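You operate a simulated robot arm through the tools that you are given. There is no shell and no other tool.

You are at the controls of a simulated robot arm. One attempt, no reset.

Task
Put things in order on the top of the white table. At the end: the beige foam pad stands where the clear cup stood; the purple pad stands where the beige foam pad stood; the clear cup is on the beige sorting board; the yellow relay stands where the purple pad stood; one of the brass plugs from the top of the white table is on the top of the tool table; whatever was shut is shut again. Leave all else as you found it, and nothing knocked over. Set down upright: cup.

The check looks at the end state, three seconds after you hand in, the way a careful person would. Anything else that was tipped, shoved, dropped, spilled or broken makes it a failure.

Robot
A 7-joint arm with a two-finger parallel gripper, fixed in place. Base frame: the origin is at the foot of the arm, x ahead of it, y to its left, z up; the work surface is at about z = 0. Readings come in mm, degrees, newtons and seconds.
With the tool pointing down near the work surface it reaches from about 240 to 620 mm from the base axis. Its first joint turns from -66.0 to 66.0 degrees. Payload 2.6 kg.
Tool frame: the origin (TCP) lies between the finger pads and is the grasp point; the fingertips stand 30 mm ahead of it; z points along the fingers, y is the line along which they close. The gripper opens to 94 mm. The fingers are 28 mm wide and 10 mm thick; the gripper's body (50 by 96 mm) begins 55 mm behind the TCP.
Orientation is that of the tool frame in the base frame, as a unit quaternion [x, y, z, w]. With the fingers straight down and closing along the base's y, the tool's x points along the base's -x, its y along +y and its z along -z.

Tools
- The arm moves only by the tool step_arm. Its argument "motion" is a list that holds one entry, the list of rows, each a list of 7 numbers: the shift along the base's x, y, z in cm, then the turn, a rotation vector about the base's x, y, z in degrees, then the opening, from 0 (shut) to 1 (fully open). In form: [[[dx, dy, dz, rx, ry, rz, hand], ...]]. A call has 1 to 20 rows; each row shifts and turns the commanded pose from where the row before left it. A row lasts 0.2 s, in which the tool goes at most 50 mm and 8.6 degrees; a call with a longer step from one row to the next is refused whole, and so is a gripper value outside its range. Where a pose cannot be reached the arm comes as near as it can. A force on the tool above 40 N (or 10 N above the force at the start of the call, whichever is more), or a blocked arm, ends the call early, and 0.2 s more pass. Each finger travels about 72 mm/s and halts on what it meets, pressing with about 26 N; the grip force reading is that of the motor and also rises with nothing between the fingers. The clock runs only during rows and for 0.2 s after the last one: add rows that do not move to give the fingers time. The reply holds the time, the measured pose of the TCP, the force on the tool along the base axes, the opening and the grip force, in the units named above and with some noise, with the torque about the TCP (base axes, N m) and any sound that the robot's microphone picked up.
- Cameras (640 x 400 px; columns grow to the right, rows downward): "scene" is fixed at [11.4, 422.8, 547.5]; the picture's right is [-0.92, -0.39, 0.00], its down [-0.28, 0.65, -0.71] and it looks along [0.28, -0.65, -0.71] (base axes); focal length 235 px, centre (320, 200). "wrist" rides on the gripper at [76, 14, -102] in the tool frame; the picture's right is [-0.18, 0.98, 0.00], its down [-0.75, -0.14, -0.64] and it looks along [-0.63, -0.12, 0.77] (tool axes); focal length 243 px, centre (320, 200). There is no depth. A picture from a camera that has moved, and an enlarged one, comes with that camera's place and axes in the base frame and with its lens.
- get_image(camera): a new picture of that camera. The clock stands still meanwhile.
- zoom(camera, box): a new picture of the part [left, top, right, bottom] of that camera's present view, enlarged. The clock stands still meanwhile.
- finish_job(): hands the job in; it is judged then, once.

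Places have to be worked out from the pictures, the camera data and where the tool is seen. Open the gripper and draw the arm clear of the work before you hand the job in, unless the task says otherwise.

The tools are called after "Emit:" by a JSON object that holds its "fn" and its "kwargs". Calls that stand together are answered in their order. step_arm: Moves the arm, as the interface text tells. Its arguments: {"type":"object","properties":{"motion":{"type":"array"}},"required":["motion"]} The other tools are called the same way: get_image (camera) takes a picture; zoom (camera, box) takes an enlarged picture of a part of a camera's view; finish_job () hands the job in.

At the start:

```text
clock: 0.0
position: [260.2, 250.3, 373.2]
tcp_rot: [0.0, 1.0, 0.0, 0.0]
contact_force: [-0.1, -0.3, 0.9]
ft_torque: [-0.04, -0.03, 0.0]
width: 94.4
finger_force: 0.1
```

scene: 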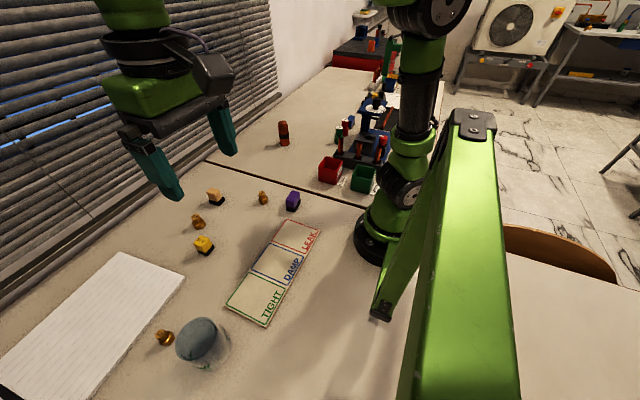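
wrist: 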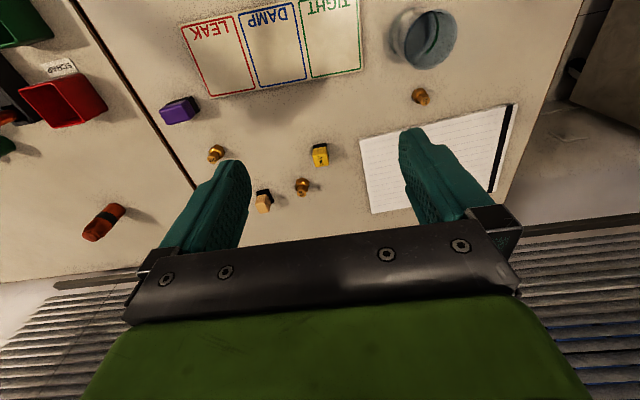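

The first pictures show the white table with small items, a marked board (LEAK/DAMP/TIGHT) and a cup. I look closer before moving.

Emit:
{"fn": "zoom", "kwargs": {"camera": "scene", "box": [140, 160, 340, 285]}}

Emit:
{"fn": "zoom", "kwargs": {"camera": "scene", "box": [100, 260, 300, 385]}}

Emit:
{"fn": "zoom", "kwargs": {"camera": "scene", "box": [250, 60, 450, 205]}}

Emit:
{"fn": "zoom", "kwargs": {"camera": "wrist", "box": [140, 80, 380, 230]}}

Emit:
{"fn": "zoom", "kwargs": {"camera": "wrist", "box": [340, 0, 580, 150]}}

Emit:
{"fn": "zoom", "kwargs": {"camera": "wrist", "box": [0, 0, 240, 150]}}

```text
3.20 times, centred on (240, 222) of scene
camera zoom: at [11.4, 422.8, 547.5], right [-0.92, -0.39, 0.0], down [-0.28, 0.65, -0.71], along [0.28, -0.65, -0.71], focal length 752 px, centre (576, 128)
```

zoom: 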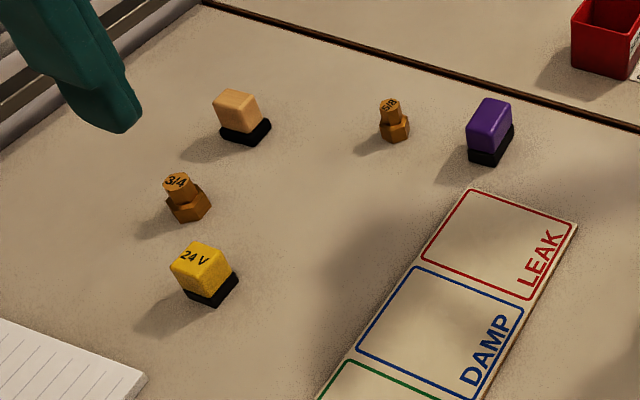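

```text
3.20 times, centred on (200, 322) of scene
camera zoom: at [11.4, 422.8, 547.5], right [-0.92, -0.39, 0.0], down [-0.28, 0.65, -0.71], along [0.28, -0.65, -0.71], focal length 752 px, centre (704, -192)
```

zoom: 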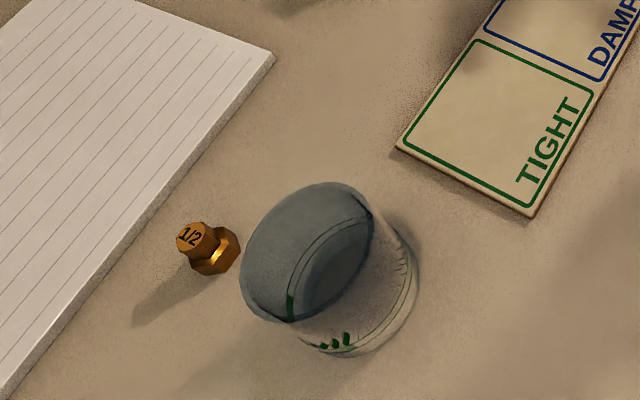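

```text
2.76 times, centred on (350, 132) of scene
camera zoom: at [11.4, 422.8, 547.5], right [-0.92, -0.39, 0.0], down [-0.28, 0.65, -0.71], along [0.28, -0.65, -0.71], focal length 648 px, centre (237, 386)
```

zoom: 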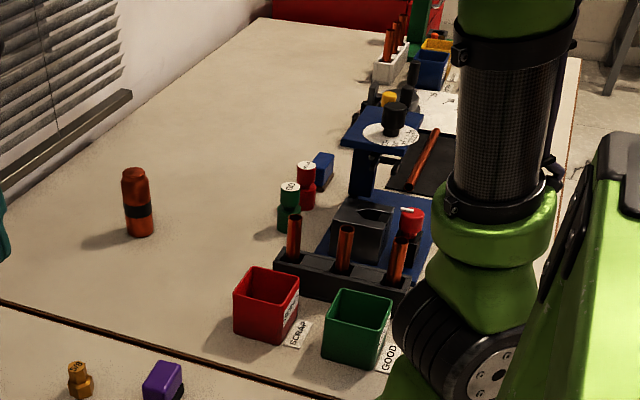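

```text
2.67 times, centred on (260, 155) of wrist
camera zoom: at [183.4, 265.7, 474.1], right [0.18, 0.98, 0.0], down [0.75, -0.14, 0.64], along [0.63, -0.12, -0.77], focal length 647 px, centre (480, 320)
```

zoom: 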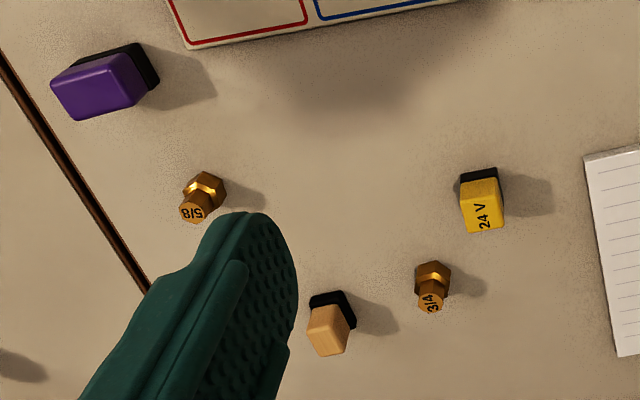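

```text
2.67 times, centred on (460, 75) of wrist
camera zoom: at [183.4, 265.7, 474.1], right [0.18, 0.98, 0.0], down [0.75, -0.14, 0.64], along [0.63, -0.12, -0.77], focal length 647 px, centre (-53, 533)
```

zoom: 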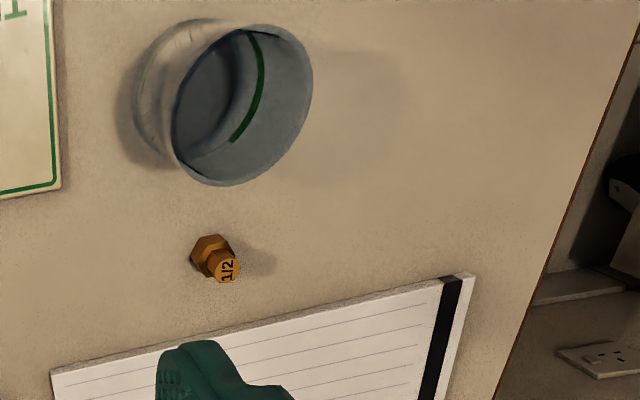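

```text
2.67 times, centred on (120, 75) of wrist
camera zoom: at [183.4, 265.7, 474.1], right [0.18, 0.98, 0.0], down [0.75, -0.14, 0.64], along [0.63, -0.12, -0.77], focal length 647 px, centre (853, 533)
```

zoom: 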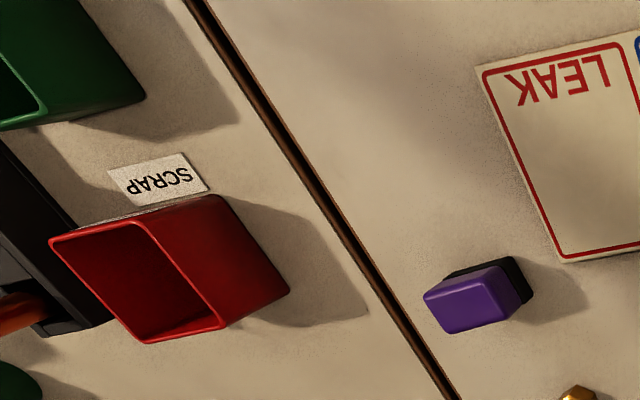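

The seam between the two table tops lies at about y = -109. I judge purple at about (302,-31), beige (528,64), yellow (443,220) and the cup (261,398). I move over the near part for a closer look.

Emit:
{"fn": "step_arm", "kwargs": {"motion": [[[0.3, -4.2, -1.5, 0, 0, 0, 1], [0.3, -4.2, -1.5, 0, 0, 0, 1], [0.3, -4.2, -1.5, 0, 0, 0, 1], [0.3, -4.2, -1.5, 0, 0, 0, 1], [0.3, -4.2, -1.5, 0, 0, 0, 1], [0.3, -4.2, -1.5, 0, 0, 0, 1], [0, 0, 0, 0, 0, 0, 1]]]}}

Emit:
{"fn": "get_image", "kwargs": {"camera": "wrist"}}

Emit:
{"fn": "get_image", "kwargs": {"camera": "scene"}}

```text
clock: 1.6
position: [277.8, 1.2, 280.7]
tcp_rot: [0.0, 1.0, 0.0, 0.001]
contact_force: [-0.1, -0.3, -0.1]
ft_torque: [-0.01, -0.02, 0.01]
width: 94.0
finger_force: 0.1
```

```text
taken
camera wrist: at [202.5, 16.1, 381.5], right [0.18, 0.98, 0.0], down [0.75, -0.14, 0.64], along [0.63, -0.12, -0.77], focal length 243 px, centre (320, 200)
```

wrist: 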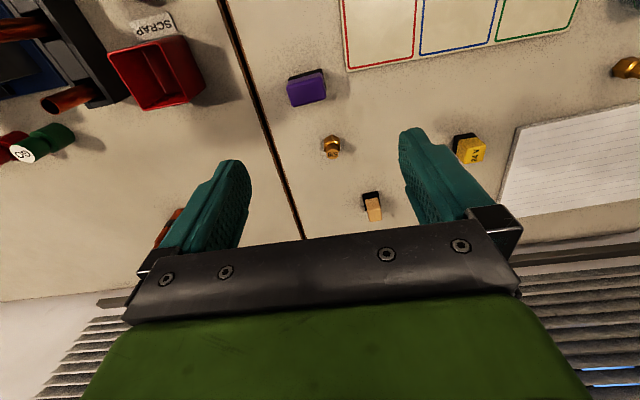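

```text
taken
```

scene: 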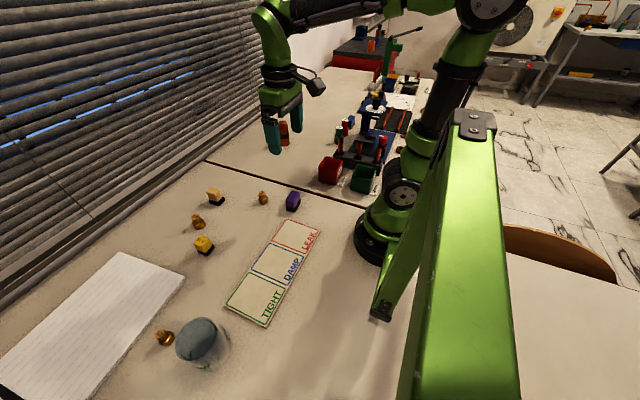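

Now a close look at the purple pad, plug and beige pad from this pose, and at the neighbouring table.

Emit:
{"fn": "zoom", "kwargs": {"camera": "wrist", "box": [250, 50, 410, 150]}}

Emit:
{"fn": "zoom", "kwargs": {"camera": "wrist", "box": [320, 140, 480, 240]}}

Emit:
{"fn": "zoom", "kwargs": {"camera": "wrist", "box": [0, 0, 300, 190]}}

Emit:
{"fn": "zoom", "kwargs": {"camera": "scene", "box": [250, 0, 450, 205]}}

Emit:
{"fn": "zoom", "kwargs": {"camera": "scene", "box": [170, 175, 330, 275]}}

```text
4.00 times, centred on (330, 100) of wrist
camera zoom: at [202.5, 16.1, 381.5], right [0.18, 0.98, 0.0], down [0.75, -0.14, 0.64], along [0.63, -0.12, -0.77], focal length 970 px, centre (280, 600)
```

zoom: 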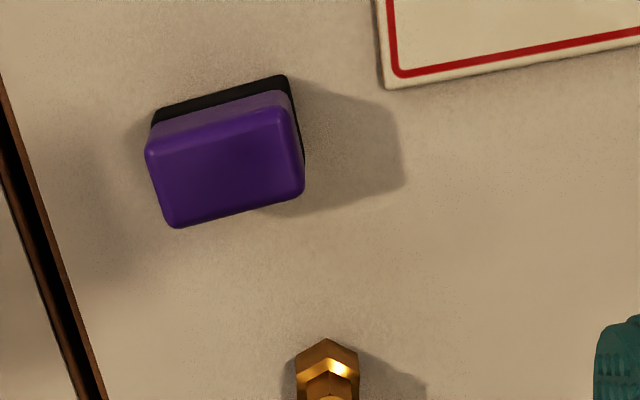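

```text
4.00 times, centred on (400, 190) of wrist
camera zoom: at [202.5, 16.1, 381.5], right [0.18, 0.98, 0.0], down [0.75, -0.14, 0.64], along [0.63, -0.12, -0.77], focal length 970 px, centre (0, 240)
```

zoom: 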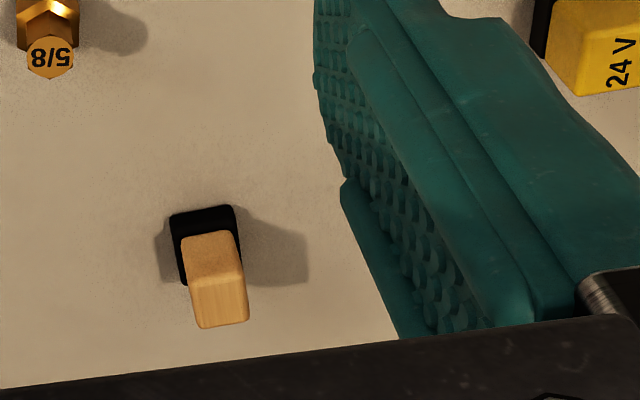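

```text
2.11 times, centred on (150, 95) of wrist
camera zoom: at [202.5, 16.1, 381.5], right [0.18, 0.98, 0.0], down [0.75, -0.14, 0.64], along [0.63, -0.12, -0.77], focal length 511 px, centre (678, 421)
```

zoom: 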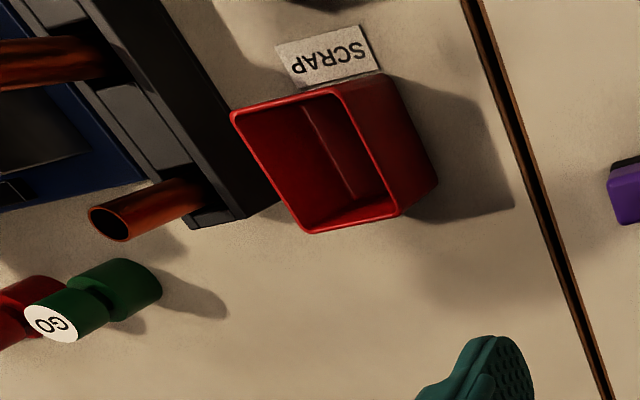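

```text
1.95 times, centred on (350, 102) of scene
camera zoom: at [11.4, 422.8, 547.5], right [-0.92, -0.39, 0.0], down [-0.28, 0.65, -0.71], along [0.28, -0.65, -0.71], focal length 458 px, centre (262, 390)
```

zoom: 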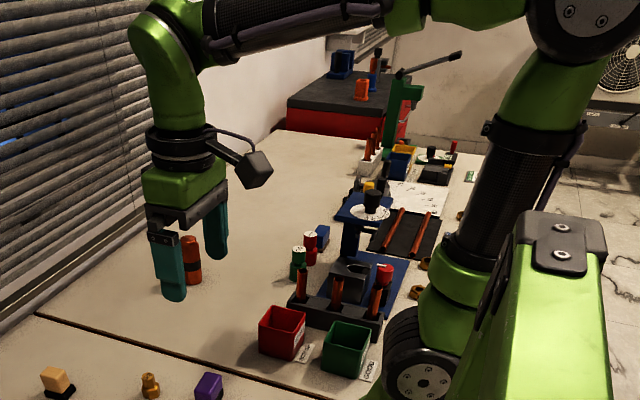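

```text
4.00 times, centred on (250, 225) of scene
camera zoom: at [11.4, 422.8, 547.5], right [-0.92, -0.39, 0.0], down [-0.28, 0.65, -0.71], along [0.28, -0.65, -0.71], focal length 940 px, centre (600, 100)
```

zoom: 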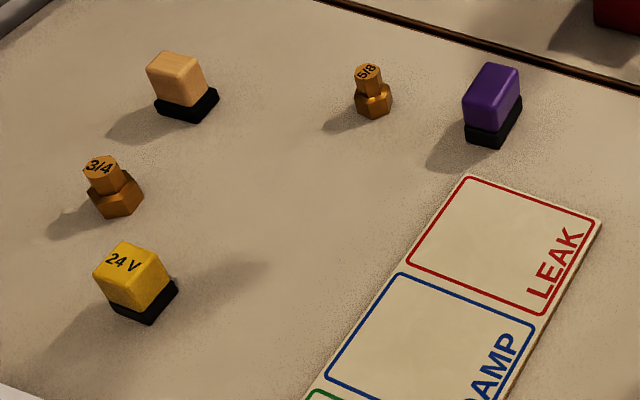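

The scene gives purple's centre near (294,-25), size about 29x49 mm. The board spans roughly x 175–290, y 37–320. Next I look at the cup from closer.

Emit:
{"fn": "step_arm", "kwargs": {"motion": [[[0, 4.5, 0, 0, 0, 0, 1], [0, 4.5, 0, 0, 0, 0, 1], [0, 4.5, 0, 0, 0, 0, 1], [0, 4.5, 0, 0, 0, 0, 1], [0, 4.5, 0, 0, 0, 0, 1], [0, 4.5, 0, 0, 0, 0, 1], [0, 4.5, 0, 0, 0, 0, 1], [-0.8, 2.0, -2, 0, 0, 0, 1], [0, 0, 0, 0, 0, 0, 1]]]}}

Emit:
{"fn": "get_image", "kwargs": {"camera": "wrist"}}

Emit:
{"fn": "get_image", "kwargs": {"camera": "scene"}}

```text
clock: 3.6
position: [268.2, 333.6, 263.8]
tcp_rot: [0.0, 1.0, 0.0, 0.0]
contact_force: [-1.3, -0.1, 0.4]
ft_torque: [0.01, 0.03, -0.05]
width: 93.9
finger_force: 0.1
```

```text
taken
camera wrist: at [191.5, 349.0, 364.8], right [0.18, 0.98, 0.0], down [0.75, -0.14, 0.64], along [0.63, -0.12, -0.77], focal length 243 px, centre (320, 200)
```

wrist: 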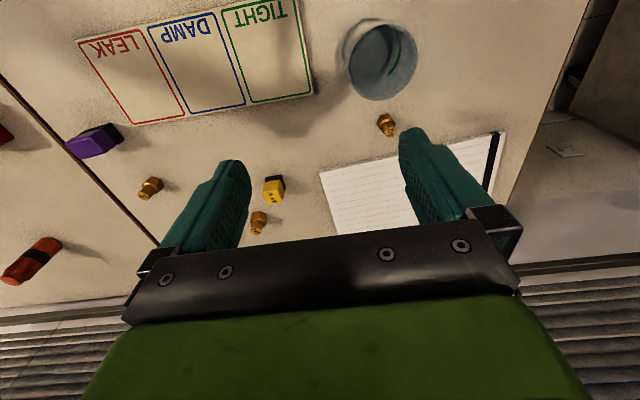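

```text
taken
```

scene: 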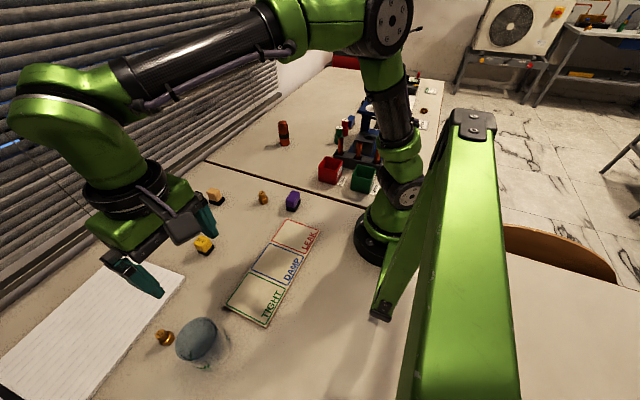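

I zoom on the cup and plug from the wrist to measure them.

Emit:
{"fn": "zoom", "kwargs": {"camera": "wrist", "box": [310, 0, 470, 140]}}

Emit:
{"fn": "zoom", "kwargs": {"camera": "scene", "box": [140, 300, 260, 385]}}

Emit:
{"fn": "zoom", "kwargs": {"camera": "wrist", "box": [60, 0, 320, 160]}}

```text
2.86 times, centred on (390, 70) of wrist
camera zoom: at [191.5, 349.0, 364.8], right [0.18, 0.98, 0.0], down [0.75, -0.14, 0.64], along [0.63, -0.12, -0.77], focal length 693 px, centre (120, 571)
```

zoom: 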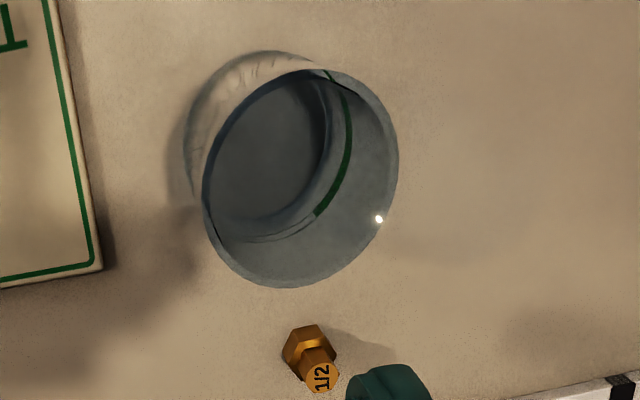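

```text
4.71 times, centred on (200, 342) of scene
camera zoom: at [11.4, 422.8, 547.5], right [-0.92, -0.39, 0.0], down [-0.28, 0.65, -0.71], along [0.28, -0.65, -0.71], focal length 1105 px, centre (885, -471)
```

zoom: 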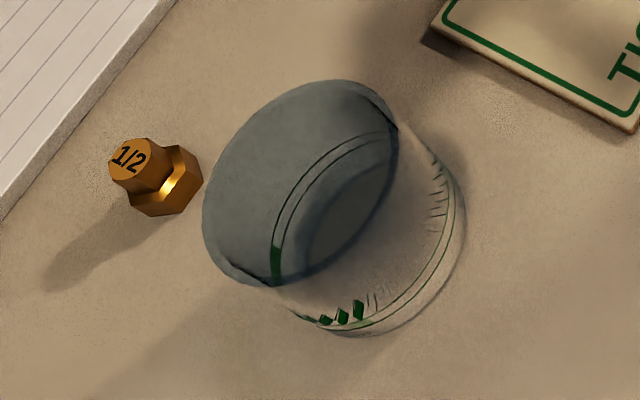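

```text
2.46 times, centred on (190, 80) of wrist
camera zoom: at [191.5, 349.0, 364.8], right [0.18, 0.98, 0.0], down [0.75, -0.14, 0.64], along [0.63, -0.12, -0.77], focal length 597 px, centre (640, 495)
```

zoom: 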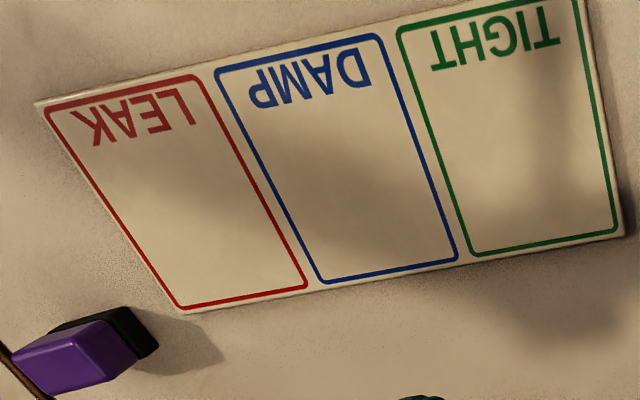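

The cup is empty and open at the top: rim about 67–70 mm, roughly 90 mm tall, centred near (255,399). I move over it with the fingers well above the rim and check alignment.

Emit:
{"fn": "step_arm", "kwargs": {"motion": [[[-0.5, 2.2, -3.0, 0, 0, 0, 1], [-0.5, 2.2, -3.0, 0, 0, 0, 1], [-0.5, 2.2, -3.0, 0, 0, 0, 1], [0, 0, 0, 0, 0, 0, 1], [0, 0, 0, 0, 0, 0, 1]]]}}

Emit:
{"fn": "get_image", "kwargs": {"camera": "wrist"}}

Emit:
{"fn": "get_image", "kwargs": {"camera": "scene"}}

Emit:
{"fn": "zoom", "kwargs": {"camera": "scene", "box": [80, 250, 280, 385]}}

```text
clock: 4.8
position: [253.1, 400.0, 172.6]
tcp_rot: [0.001, 1.0, 0.0, 0.001]
contact_force: [0.3, 0.1, 0.9]
ft_torque: [-0.02, 0.0, -0.01]
width: 93.8
finger_force: 0.1
```

```text
taken
camera wrist: at [176.5, 414.9, 275.0], right [0.18, 0.98, 0.0], down [0.75, -0.14, 0.64], along [0.63, -0.12, -0.77], focal length 243 px, centre (320, 200)
```

wrist: 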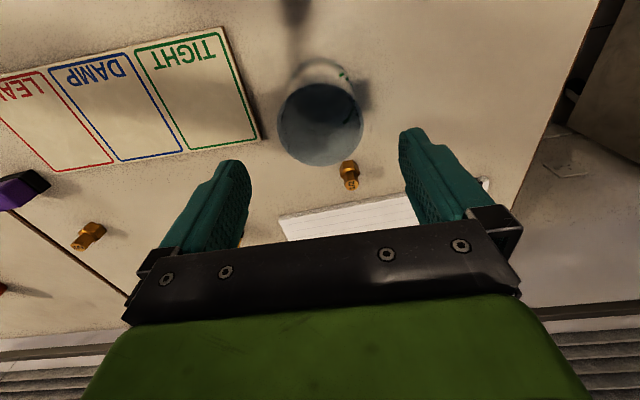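

```text
taken
```

scene: 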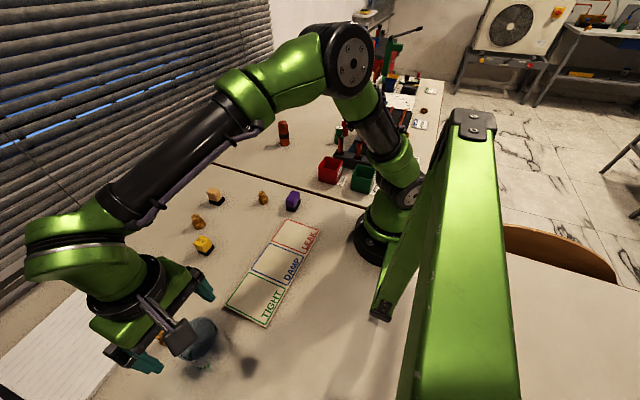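

```text
2.96 times, centred on (180, 318) of scene
camera zoom: at [11.4, 422.8, 547.5], right [-0.92, -0.39, 0.0], down [-0.28, 0.65, -0.71], along [0.28, -0.65, -0.71], focal length 696 px, centre (735, -148)
```

zoom: 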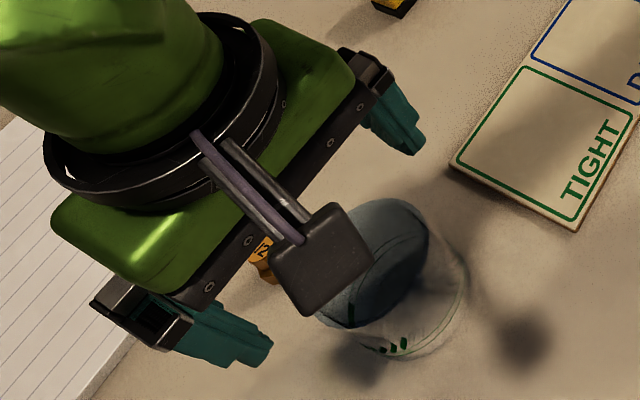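

The wrist view agrees: cup centre about (257,401), rim at z≈90. I lower straight down around it with a small x correction, to z≈55.

Emit:
{"fn": "step_arm", "kwargs": {"motion": [[[0.3, 0.1, -2.0, 0, 0, 0, 1], [0, 0, -2.0, 0, 0, 0, 1], [0, 0, -2.0, 0, 0, 0, 1], [0, 0, -2.0, 0, 0, 0, 1], [0, 0, -2.0, 0, 0, 0, 1], [0, 0, -1.7, 0, 0, 0, 1], [0, 0, 0, 0, 0, 0, 1], [0, 0, 0, 0, 0, 0, 1]]]}}

Emit:
{"fn": "get_image", "kwargs": {"camera": "wrist"}}

Emit:
{"fn": "zoom", "kwargs": {"camera": "scene", "box": [80, 260, 280, 395]}}

```text
clock: 6.6
position: [259.7, 401.4, 55.0]
tcp_rot: [-0.001, 1.0, 0.0, 0.001]
contact_force: [-0.1, -0.6, 0.4]
ft_torque: [-0.01, 0.0, 0.02]
width: 94.0
finger_force: 0.1
```

```text
taken
camera wrist: at [182.7, 415.9, 156.6], right [0.18, 0.98, 0.0], down [0.75, -0.14, 0.64], along [0.63, -0.12, -0.77], focal length 243 px, centre (320, 200)
```

wrist: 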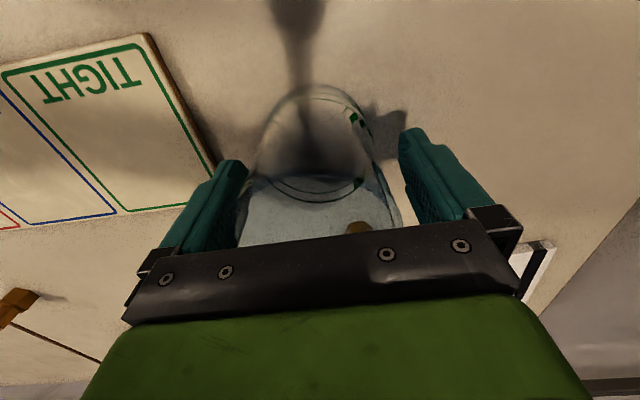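

```text
2.96 times, centred on (180, 328) of scene
camera zoom: at [11.4, 422.8, 547.5], right [-0.92, -0.39, 0.0], down [-0.28, 0.65, -0.71], along [0.28, -0.65, -0.71], focal length 696 px, centre (735, -178)
```

zoom: 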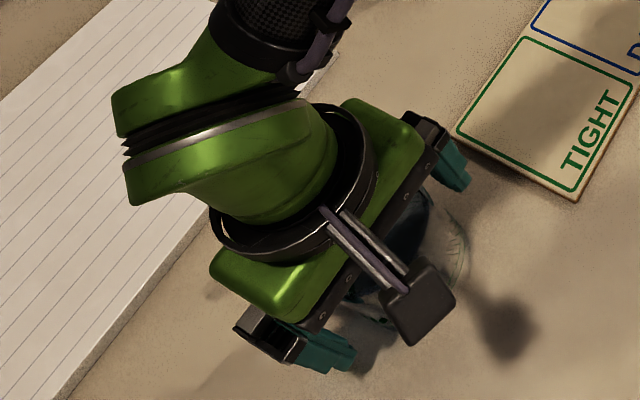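

The fingers straddle the cup; I zoom to check which side has less clearance before closing.

Emit:
{"fn": "zoom", "kwargs": {"camera": "wrist", "box": [200, 70, 460, 260]}}

```text
2.11 times, centred on (330, 165) of wrist
camera zoom: at [182.7, 415.9, 156.6], right [0.18, 0.98, 0.0], down [0.75, -0.14, 0.64], along [0.63, -0.12, -0.77], focal length 511 px, centre (299, 274)
```

zoom: 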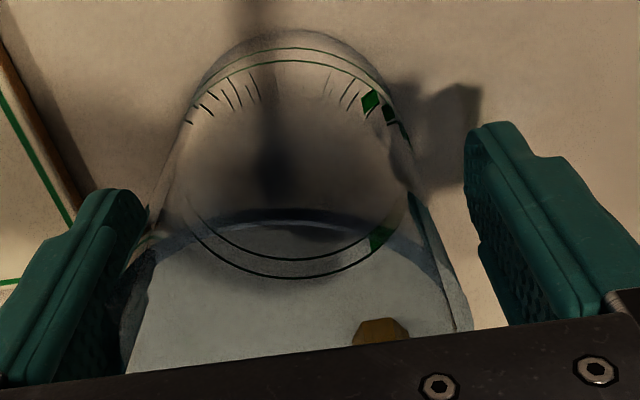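

The cup looks centred within about 3 mm. I take a reference scene zoom, then close the fingers slowly so I can compare.

Emit:
{"fn": "zoom", "kwargs": {"camera": "scene", "box": [140, 300, 260, 385]}}

Emit:
{"fn": "step_arm", "kwargs": {"motion": [[[0, 0, 0, 0, 0, 0, 0.85], [0, 0, 0, 0, 0, 0, 0.8], [0, 0, 0, 0, 0, 0, 0.76], [0, 0, 0, 0, 0, 0, 0.74]]]}}

Emit:
{"fn": "zoom", "kwargs": {"camera": "wrist", "box": [200, 70, 460, 260]}}

```text
4.71 times, centred on (200, 342) of scene
camera zoom: at [11.4, 422.8, 547.5], right [-0.92, -0.39, 0.0], down [-0.28, 0.65, -0.71], along [0.28, -0.65, -0.71], focal length 1105 px, centre (885, -471)
```

zoom: 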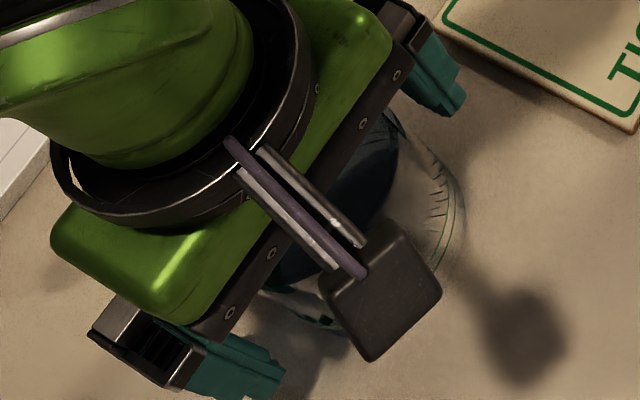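

```text
clock: 7.6
position: [258.6, 401.2, 54.7]
tcp_rot: [0.0, 1.0, 0.0, 0.001]
contact_force: [-1.0, 0.6, 0.9]
ft_torque: [0.0, 0.02, 0.03]
width: 69.6
finger_force: 0.1
```

```text
2.11 times, centred on (330, 165) of wrist
camera zoom: at [182.7, 415.9, 156.9], right [0.18, 0.98, 0.0], down [0.75, -0.14, 0.64], along [0.63, -0.12, -0.77], focal length 511 px, centre (299, 274)
```

zoom: 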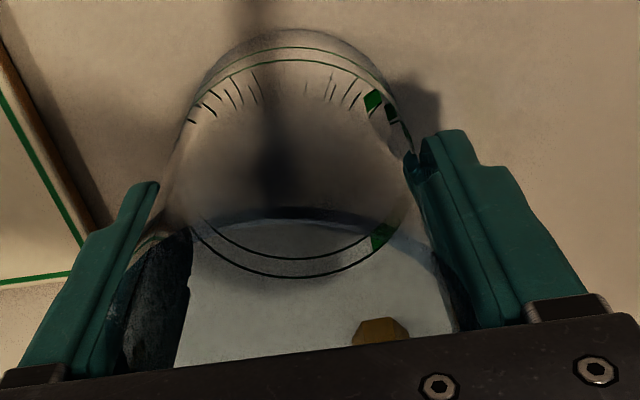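

At 69.6 mm opening nothing is touching yet and the cup sits symmetrically. I close further until it grips.

Emit:
{"fn": "step_arm", "kwargs": {"motion": [[[0, 0, 0, 0, 0, 0, 0.71], [0, 0, 0, 0, 0, 0, 0.68], [0, 0, 0, 0, 0, 0, 0.65], [0, 0, 0, 0, 0, 0, 0.62], [0, 0, 0, 0, 0, 0, 0.6]]]}}

Emit:
{"fn": "zoom", "kwargs": {"camera": "wrist", "box": [200, 70, 460, 260]}}

Emit:
{"fn": "zoom", "kwargs": {"camera": "scene", "box": [140, 300, 260, 385]}}

```text
clock: 8.8
position: [260.1, 400.9, 55.4]
tcp_rot: [-0.001, 1.0, -0.001, 0.001]
contact_force: [0.2, -0.6, 0.9]
ft_torque: [-0.02, 0.02, -0.01]
width: 68.3
finger_force: 25.6
```

```text
2.11 times, centred on (330, 165) of wrist
camera zoom: at [182.7, 415.9, 156.9], right [0.18, 0.98, 0.0], down [0.75, -0.14, 0.64], along [0.63, -0.12, -0.77], focal length 511 px, centre (299, 274)
```

zoom: 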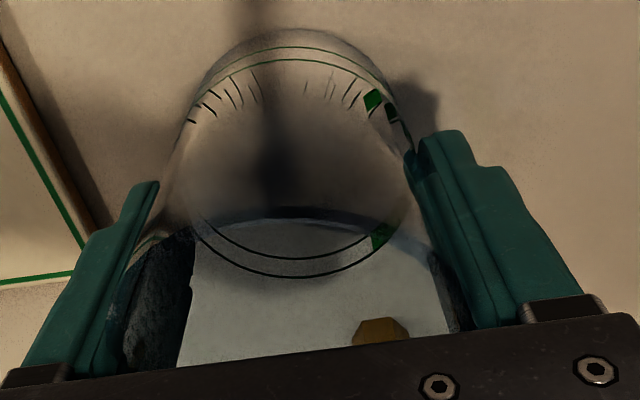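

```text
4.71 times, centred on (200, 342) of scene
camera zoom: at [11.4, 422.8, 547.5], right [-0.92, -0.39, 0.0], down [-0.28, 0.65, -0.71], along [0.28, -0.65, -0.71], focal length 1105 px, centre (885, -471)
```

zoom: 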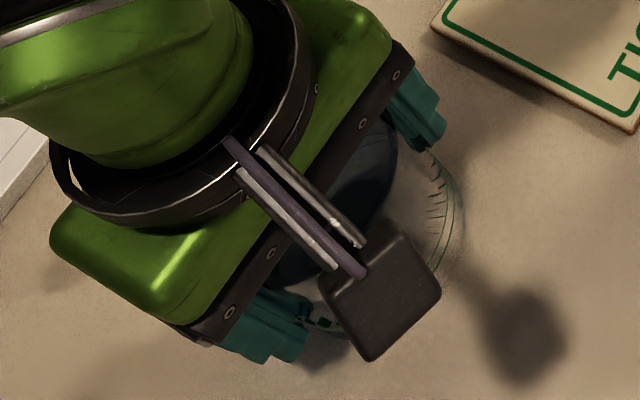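

The grip is firm at 68.3 mm and the cup didn't move, so its place is about (257,401). I lift it level and carry it over the TIGHT field of the board, about (235,273).

Emit:
{"fn": "step_arm", "kwargs": {"motion": [[[0, 0, 0.5, 0, 0, 0, 0.6], [0, 0, 1.5, 0, 0, 0, 0.6], [0, 0, 2.0, 0, 0, 0, 0.6], [0, 0, 2.0, 0, 0, 0, 0.6], [-0.5, -2.0, 0, 0, 0, 0, 0.6], [-0.5, -3.0, 0, 0, 0, 0, 0.6], [-0.5, -3.0, 0, 0, 0, 0, 0.6], [-0.5, -3.0, 0, 0, 0, 0, 0.6], [-0.15, -1.8, 0, 0, 0, 0, 0.6], [0, 0, 0, 0, 0, 0, 0.6], [0, 0, -2, 0, 0, 0, 0.6], [0, 0, -2, 0, 0, 0, 0.6], [0, 0, 0, 0, 0, 0, 0.6]]]}}

Emit:
{"fn": "get_image", "kwargs": {"camera": "wrist"}}

Emit:
{"fn": "get_image", "kwargs": {"camera": "scene"}}

Emit:
{"fn": "zoom", "kwargs": {"camera": "scene", "box": [140, 300, 260, 385]}}

```text
clock: 11.6
position: [235.9, 271.9, 76.2]
tcp_rot: [0.0, 1.0, -0.001, 0.0]
contact_force: [-0.7, 0.4, -0.1]
ft_torque: [0.0, -0.03, -0.01]
width: 68.2
finger_force: 26.5
```

```text
taken
camera wrist: at [159.9, 286.6, 177.3], right [0.18, 0.98, 0.0], down [0.75, -0.14, 0.64], along [0.63, -0.12, -0.77], focal length 243 px, centre (320, 200)
```

wrist: 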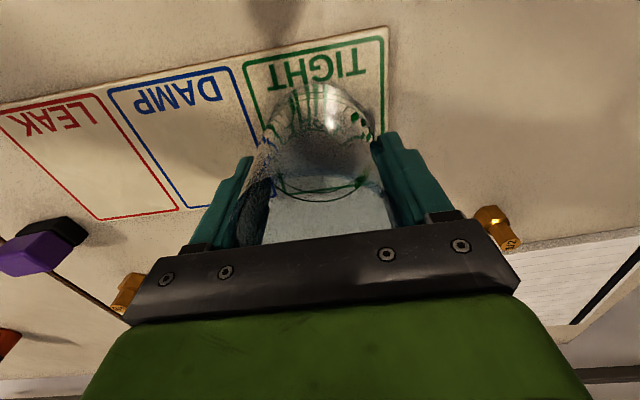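

```text
taken
```

scene: 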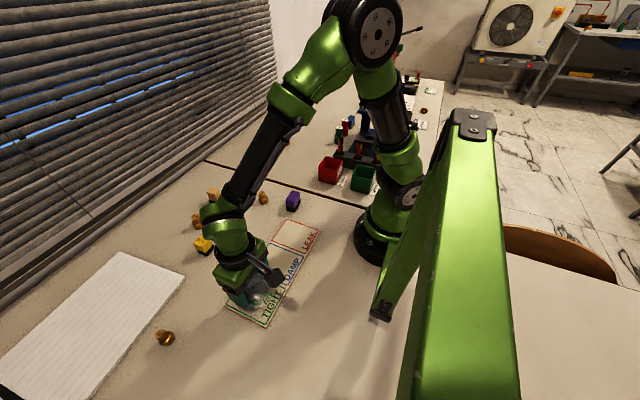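

```text
4.71 times, centred on (200, 342) of scene
camera zoom: at [11.4, 422.8, 547.5], right [-0.92, -0.39, 0.0], down [-0.28, 0.65, -0.71], along [0.28, -0.65, -0.71], focal length 1105 px, centre (885, -471)
```

zoom: 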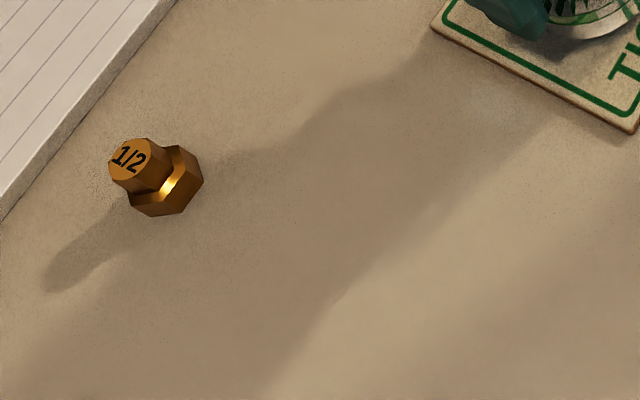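

The cup hangs over the TIGHT field, its base about 21 mm above table level. I lower in small steps to find the board.

Emit:
{"fn": "step_arm", "kwargs": {"motion": [[[0, 0, -0.5, 0, 0, 0, 0.6], [0, 0, -0.4, 0, 0, 0, 0.6], [0, 0, -0.3, 0, 0, 0, 0.6], [0, 0, 0, 0, 0, 0, 0.6]]]}}

Emit:
{"fn": "zoom", "kwargs": {"camera": "scene", "box": [205, 235, 325, 335]}}

Emit:
{"fn": "zoom", "kwargs": {"camera": "wrist", "box": [220, 20, 420, 220]}}

```text
clock: 12.6
position: [235.3, 272.3, 64.8]
tcp_rot: [0.0, 1.0, 0.0, 0.0]
contact_force: [0.3, 0.4, -0.2]
ft_torque: [-0.01, -0.04, -0.01]
width: 68.2
finger_force: 26.3
```

```text
4.00 times, centred on (265, 285) of scene
camera zoom: at [11.4, 422.8, 547.5], right [-0.92, -0.39, 0.0], down [-0.28, 0.65, -0.71], along [0.28, -0.65, -0.71], focal length 940 px, centre (540, -140)
```

zoom: 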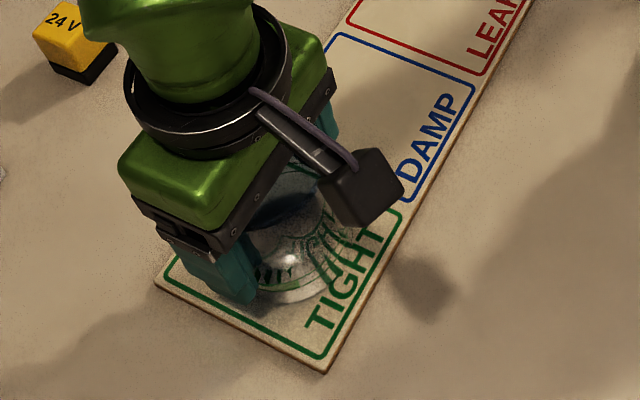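

```text
2.00 times, centred on (320, 120) of wrist
camera zoom: at [160.0, 287.4, 165.1], right [0.18, 0.98, 0.0], down [0.75, -0.14, 0.64], along [0.63, -0.12, -0.77], focal length 485 px, centre (320, 360)
```

zoom: 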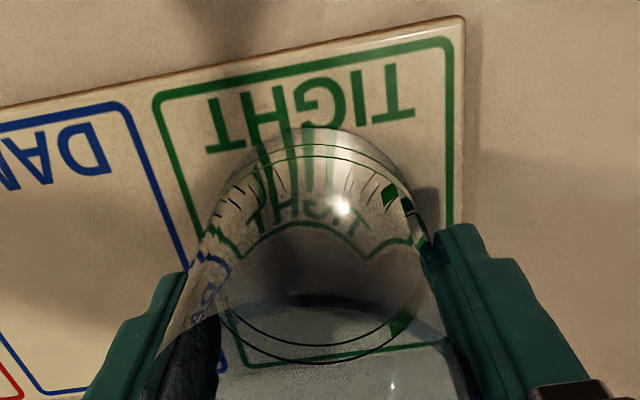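

No contact yet at z=64.8. I go on down a few millimetres.

Emit:
{"fn": "step_arm", "kwargs": {"motion": [[[0, 0, -0.15, 0, 0, 0, 0.6], [0, 0, -0.15, 0, 0, 0, 0.6], [0, 0, 0, 0, 0, 0, 0.6]]]}}

```text
clock: 13.4
position: [237.2, 271.7, 61.1]
tcp_rot: [0.0, 1.0, 0.0, 0.001]
contact_force: [1.5, -4.7, 19.3]
ft_torque: [-0.19, 0.14, -0.08]
width: 68.4
finger_force: 26.0
```

Contact: 19 N upward, so the cup's base is on the board. I ease the pressure a little and open slowly.

Emit:
{"fn": "step_arm", "kwargs": {"motion": [[[0, 0, 0.08, 0, 0, 0, 0.6], [0, 0, 0, 0, 0, 0, 0.68], [0, 0, 0, 0, 0, 0, 0.74], [0, 0, 0, 0, 0, 0, 0.82], [0, 0, 0, 0, 0, 0, 0.95], [0, 0, 0, 0, 0, 0, 1], [0, 0, 0, 0, 0, 0, 1]]]}}

Emit:
{"fn": "zoom", "kwargs": {"camera": "wrist", "box": [190, 20, 450, 220]}}

```text
clock: 15.0
position: [235.4, 272.3, 60.8]
tcp_rot: [0.0, 1.0, 0.0, 0.0]
contact_force: [0.5, -0.8, -1.0]
ft_torque: [-0.03, -0.02, 0.0]
width: 94.0
finger_force: 0.0
```

```text
2.00 times, centred on (320, 120) of wrist
camera zoom: at [159.5, 287.5, 162.7], right [0.18, 0.98, 0.0], down [0.75, -0.14, 0.64], along [0.63, -0.12, -0.77], focal length 485 px, centre (320, 360)
```

zoom: 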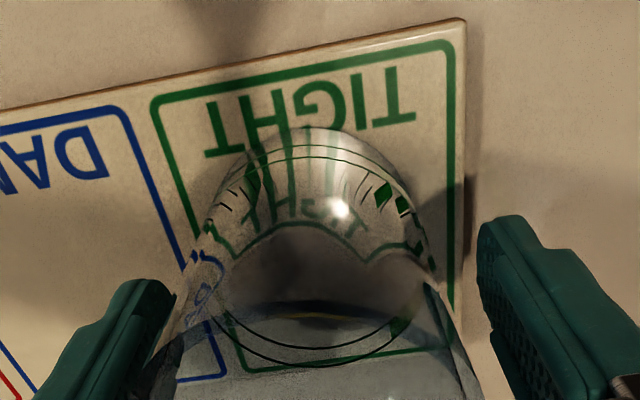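

The cup stands free and upright on the board. I rise straight up, take a picture for calibration, and then travel to look at the beige pad.

Emit:
{"fn": "step_arm", "kwargs": {"motion": [[[0, 0, 2, 0, 0, 0, 1], [0, 0, 3.5, 0, 0, 0, 1], [0, 0, 4, 0, 0, 0, 1], [0, 0, 4.5, 0, 0, 0, 1], [0, 0, 0, 0, 0, 0, 1], [0, 0, 0, 0, 0, 0, 1]]]}}

Emit:
{"fn": "get_image", "kwargs": {"camera": "wrist"}}

Emit:
{"fn": "step_arm", "kwargs": {"motion": [[[2.7, -3.5, 0, 0, 0, 0, 1], [2.7, -3.5, 0, 0, 0, 0, 1], [2.7, -3.5, 0, 0, 0, 0, 1], [2.7, -3.5, 0, 0, 0, 0, 1], [2.7, -3.5, 0, 0, 0, 0, 1], [2.7, -3.5, 0, 0, 0, 0, 1], [0, 0, 0, 0, 0, 0, 1], [0, 0, 0, 0, 0, 0, 1]]]}}

Emit:
{"fn": "get_image", "kwargs": {"camera": "wrist"}}

Emit:
{"fn": "zoom", "kwargs": {"camera": "scene", "box": [205, 225, 325, 335]}}

```text
clock: 16.4
position: [236.0, 271.0, 203.3]
tcp_rot: [0.001, 1.0, 0.0, 0.0]
contact_force: [0.2, -0.1, 0.0]
ft_torque: [-0.01, -0.03, -0.02]
width: 93.9
finger_force: 0.1
```

```text
taken
camera wrist: at [160.2, 285.3, 303.9], right [0.18, 0.98, 0.0], down [0.75, -0.14, 0.64], along [0.63, -0.12, -0.77], focal length 243 px, centre (320, 200)
```

wrist: 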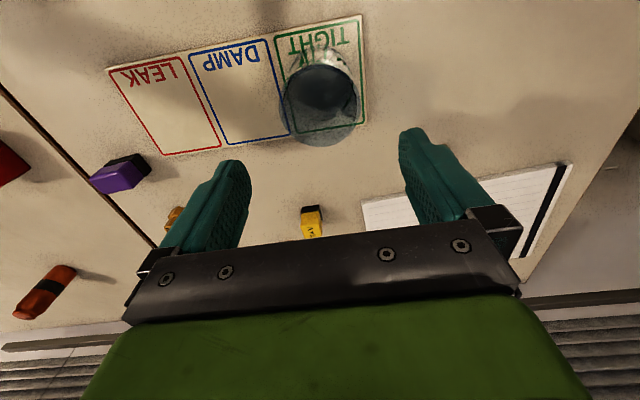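

```text
clock: 18.2
position: [397.4, 64.5, 203.4]
tcp_rot: [0.0, 1.0, 0.0, -0.001]
contact_force: [-0.4, 0.9, 0.7]
ft_torque: [0.02, 0.0, 0.0]
width: 93.8
finger_force: 0.0
```

```text
taken
camera wrist: at [321.8, 79.1, 304.2], right [0.18, 0.98, 0.0], down [0.75, -0.14, 0.64], along [0.63, -0.12, -0.77], focal length 243 px, centre (320, 200)
```

wrist: 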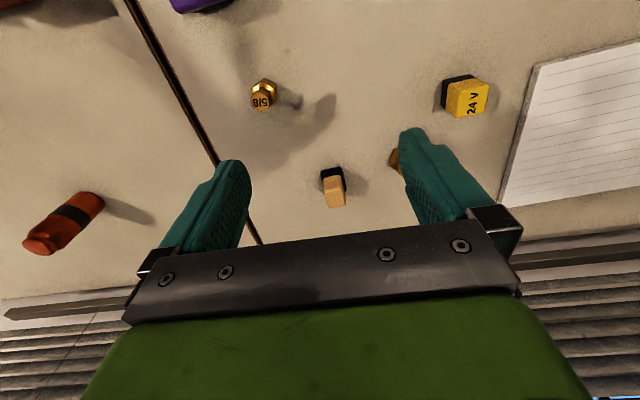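

```text
3.64 times, centred on (265, 280) of scene
camera zoom: at [11.5, 422.8, 547.5], right [-0.92, -0.39, 0.0], down [-0.28, 0.65, -0.71], along [0.28, -0.65, -0.71], focal length 854 px, centre (520, -91)
```

zoom: 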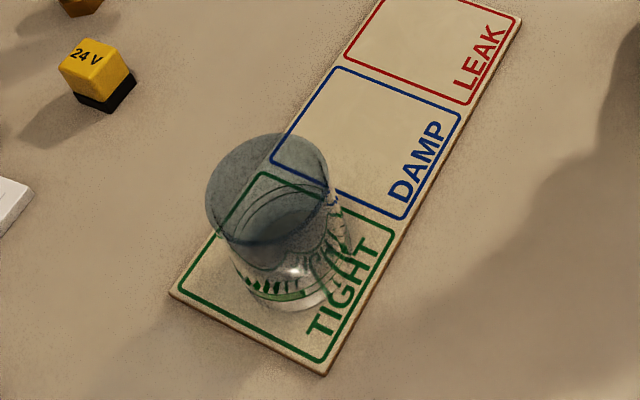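

The cup stands well on the board. Now I zoom on the beige pad and its neighbours.

Emit:
{"fn": "zoom", "kwargs": {"camera": "wrist", "box": [280, 140, 400, 220]}}

Emit:
{"fn": "zoom", "kwargs": {"camera": "wrist", "box": [380, 50, 540, 180]}}

Emit:
{"fn": "zoom", "kwargs": {"camera": "scene", "box": [175, 175, 255, 235]}}

```text
5.00 times, centred on (340, 180) of wrist
camera zoom: at [321.8, 79.1, 304.2], right [0.18, 0.98, 0.0], down [0.75, -0.14, 0.64], along [0.63, -0.12, -0.77], focal length 1213 px, centre (220, 300)
```

zoom: 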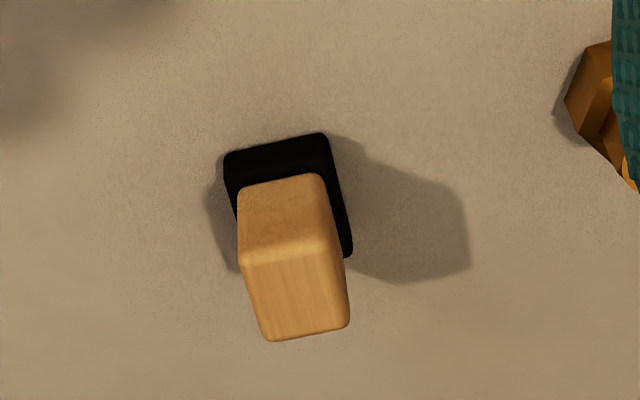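

```text
3.08 times, centred on (460, 115) of wrist
camera zoom: at [321.8, 79.1, 304.2], right [0.18, 0.98, 0.0], down [0.75, -0.14, 0.64], along [0.63, -0.12, -0.77], focal length 746 px, centre (-111, 462)
```

zoom: 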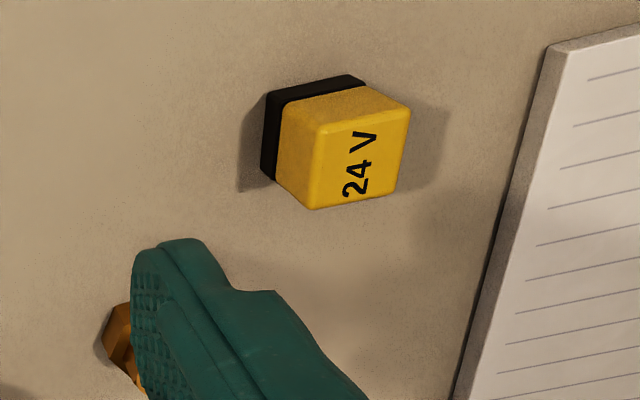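

```text
6.67 times, centred on (215, 205) of scene
camera zoom: at [11.5, 422.8, 547.5], right [-0.92, -0.39, 0.0], down [-0.28, 0.65, -0.71], along [0.28, -0.65, -0.71], focal length 1566 px, centre (1020, 167)
```

zoom: 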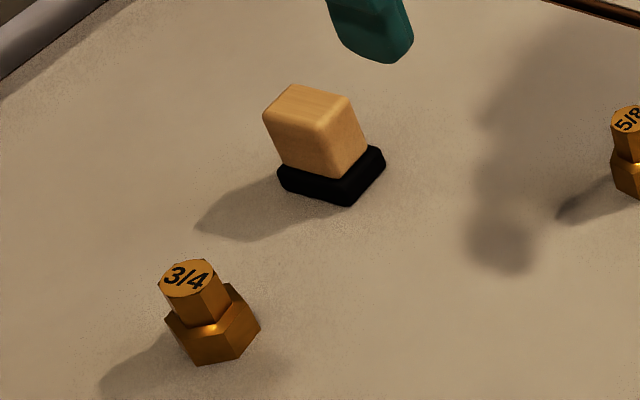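

Beige's base comes out at about (532,60.5), 44x31 mm, turned about 4°, with the block on top roughly 52 mm high. I move above it with a 4° turn and half-closed fingers, stopping well above.

Emit:
{"fn": "step_arm", "kwargs": {"motion": [[[3.3, -0.05, -1.5, 0, 0, 1, 0.7], [3.3, -0.05, -2.0, 0, 0, 1, 0.7], [3.3, -0.05, -2.0, 0, 0, 1, 0.7], [3.3, -0.05, -2.0, 0, 0, 1, 0.7], [0, 0, 0, 0, 0, 0, 0.7], [0, 0, 0, 0, 0, 0, 0.7]]]}}

Emit:
{"fn": "get_image", "kwargs": {"camera": "wrist"}}

Emit:
{"fn": "zoom", "kwargs": {"camera": "scene", "box": [155, 130, 295, 235]}}

```text
clock: 19.6
position: [531.5, 61.7, 128.5]
tcp_rot: [-0.035, 0.999, 0.0, 0.0]
contact_force: [0.0, 0.2, 0.5]
ft_torque: [0.01, 0.02, 0.0]
width: 65.7
finger_force: 0.1
```

```text
taken
camera wrist: at [454.5, 70.9, 229.5], right [0.12, 0.99, 0.0], down [0.76, -0.09, 0.64], along [0.64, -0.07, -0.77], focal length 243 px, centre (320, 200)
```

wrist: 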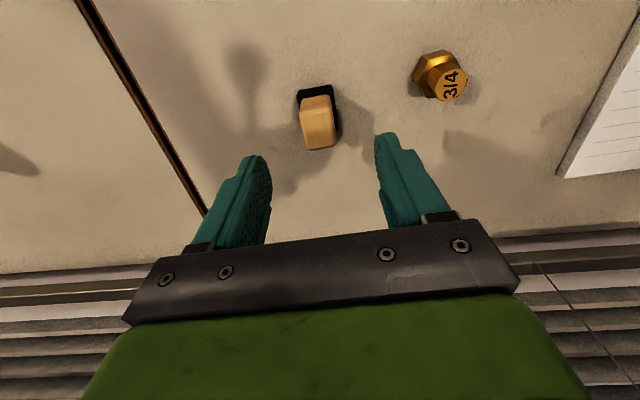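

```text
3.81 times, centred on (225, 182) of scene
camera zoom: at [11.4, 422.8, 547.5], right [-0.92, -0.39, 0.0], down [-0.28, 0.65, -0.71], along [0.28, -0.65, -0.71], focal length 895 px, centre (682, 267)
```

zoom: 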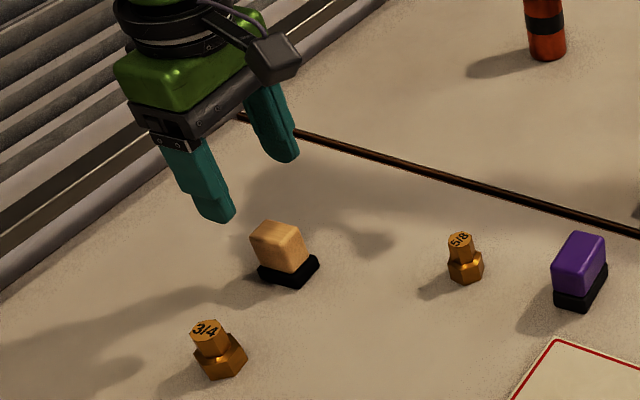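

The pad sits almost on the tool axis. A zoom to fine-tune.

Emit:
{"fn": "zoom", "kwargs": {"camera": "wrist", "box": [270, 60, 370, 160]}}

```text
4.00 times, centred on (320, 110) of wrist
camera zoom: at [454.5, 70.9, 229.5], right [0.12, 0.99, 0.0], down [0.76, -0.09, 0.64], along [0.64, -0.07, -0.77], focal length 970 px, centre (320, 560)
```

zoom: 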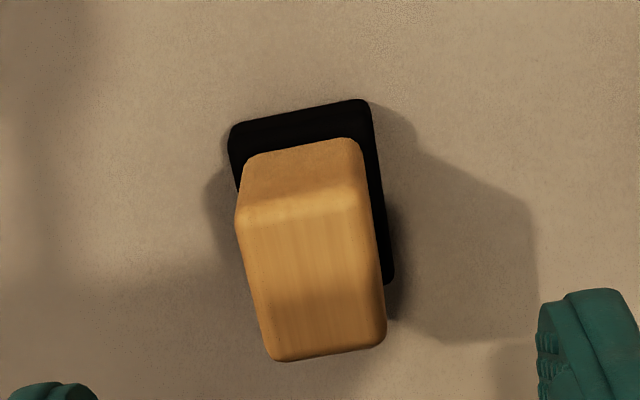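

It is aligned within 2–3 mm. I correct slightly and lower to grip height z≈44.

Emit:
{"fn": "step_arm", "kwargs": {"motion": [[[0.15, -0.12, -2.0, 0, 0, 0, 0.7], [0, 0, -2.0, 0, 0, 0, 0.7], [0, 0, -2.0, 0, 0, 0, 0.7], [0, 0, -1.5, 0, 0, 0, 0.7], [0, 0, -1.0, 0, 0, 0, 0.7], [0, 0, 0, 0, 0, 0, 0.7], [0, 0, 0, 0, 0, 0, 0.7]]]}}

Emit:
{"fn": "zoom", "kwargs": {"camera": "wrist", "box": [220, 60, 420, 230]}}

Emit:
{"fn": "zoom", "kwargs": {"camera": "scene", "box": [175, 175, 255, 235]}}

```text
clock: 21.2
position: [531.7, 60.1, 41.3]
tcp_rot: [-0.035, 0.999, 0.0, 0.0]
contact_force: [-0.8, -0.5, 0.5]
ft_torque: [0.0, -0.02, 0.03]
width: 65.8
finger_force: 0.0
```

```text
2.35 times, centred on (320, 145) of wrist
camera zoom: at [455.4, 70.0, 143.6], right [0.12, 0.99, 0.0], down [0.76, -0.09, 0.64], along [0.64, -0.07, -0.77], focal length 571 px, centre (320, 329)
```

zoom: 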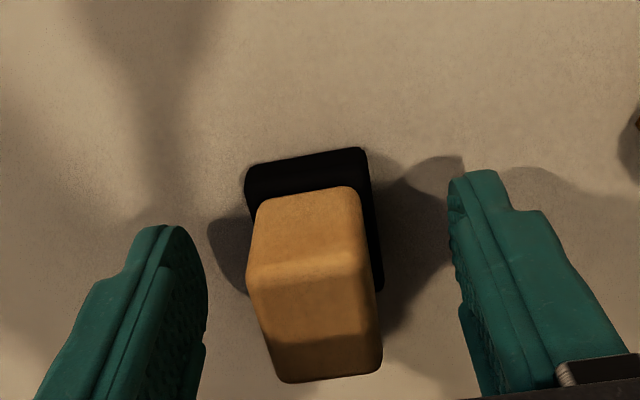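

```text
6.67 times, centred on (215, 205) of scene
camera zoom: at [11.4, 422.8, 547.5], right [-0.92, -0.39, 0.0], down [-0.28, 0.65, -0.71], along [0.28, -0.65, -0.71], focal length 1566 px, centre (1020, 167)
```

zoom: 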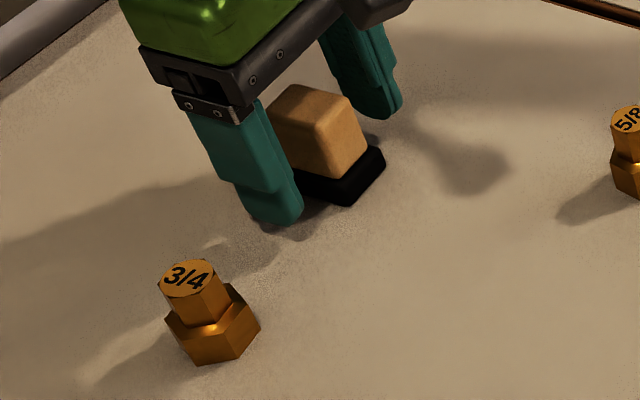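

The gap is a touch bigger on the right, so I shift 1 mm toward -y and close gently.

Emit:
{"fn": "step_arm", "kwargs": {"motion": [[[0, -0.12, 0, 0, 0, 0, 0.6], [0, 0, 0, 0, 0, 0, 0.5], [0, 0, 0, 0, 0, 0, 0.4], [0, 0, 0, 0, 0, 0, 0.32], [0, 0, 0, 0, 0, 0, 0.25], [0, 0, 0, 0, 0, 0, 0.2], [0, 0, 0, 0, 0, 0, 0.2]]]}}

Emit:
{"fn": "zoom", "kwargs": {"camera": "wrist", "box": [220, 60, 420, 230]}}

Emit:
{"fn": "zoom", "kwargs": {"camera": "scene", "box": [175, 175, 255, 235]}}

```text
clock: 22.8
position: [532.3, 59.8, 41.0]
tcp_rot: [-0.034, 0.999, 0.0, 0.0]
contact_force: [-0.3, 0.0, 0.3]
ft_torque: [-0.01, -0.02, -0.01]
width: 30.9
finger_force: 26.3
```

```text
2.35 times, centred on (320, 145) of wrist
camera zoom: at [455.5, 68.8, 143.2], right [0.12, 0.99, 0.0], down [0.76, -0.09, 0.64], along [0.64, -0.07, -0.77], focal length 571 px, centre (320, 329)
```

zoom: 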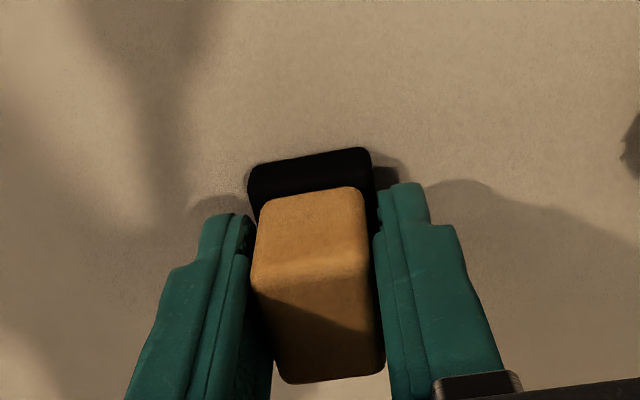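

```text
6.67 times, centred on (215, 205) of scene
camera zoom: at [11.4, 422.8, 547.5], right [-0.92, -0.39, 0.0], down [-0.28, 0.65, -0.71], along [0.28, -0.65, -0.71], focal length 1566 px, centre (1020, 167)
```

zoom: 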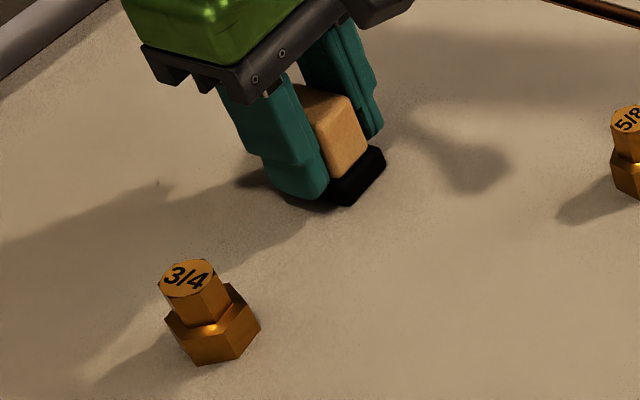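

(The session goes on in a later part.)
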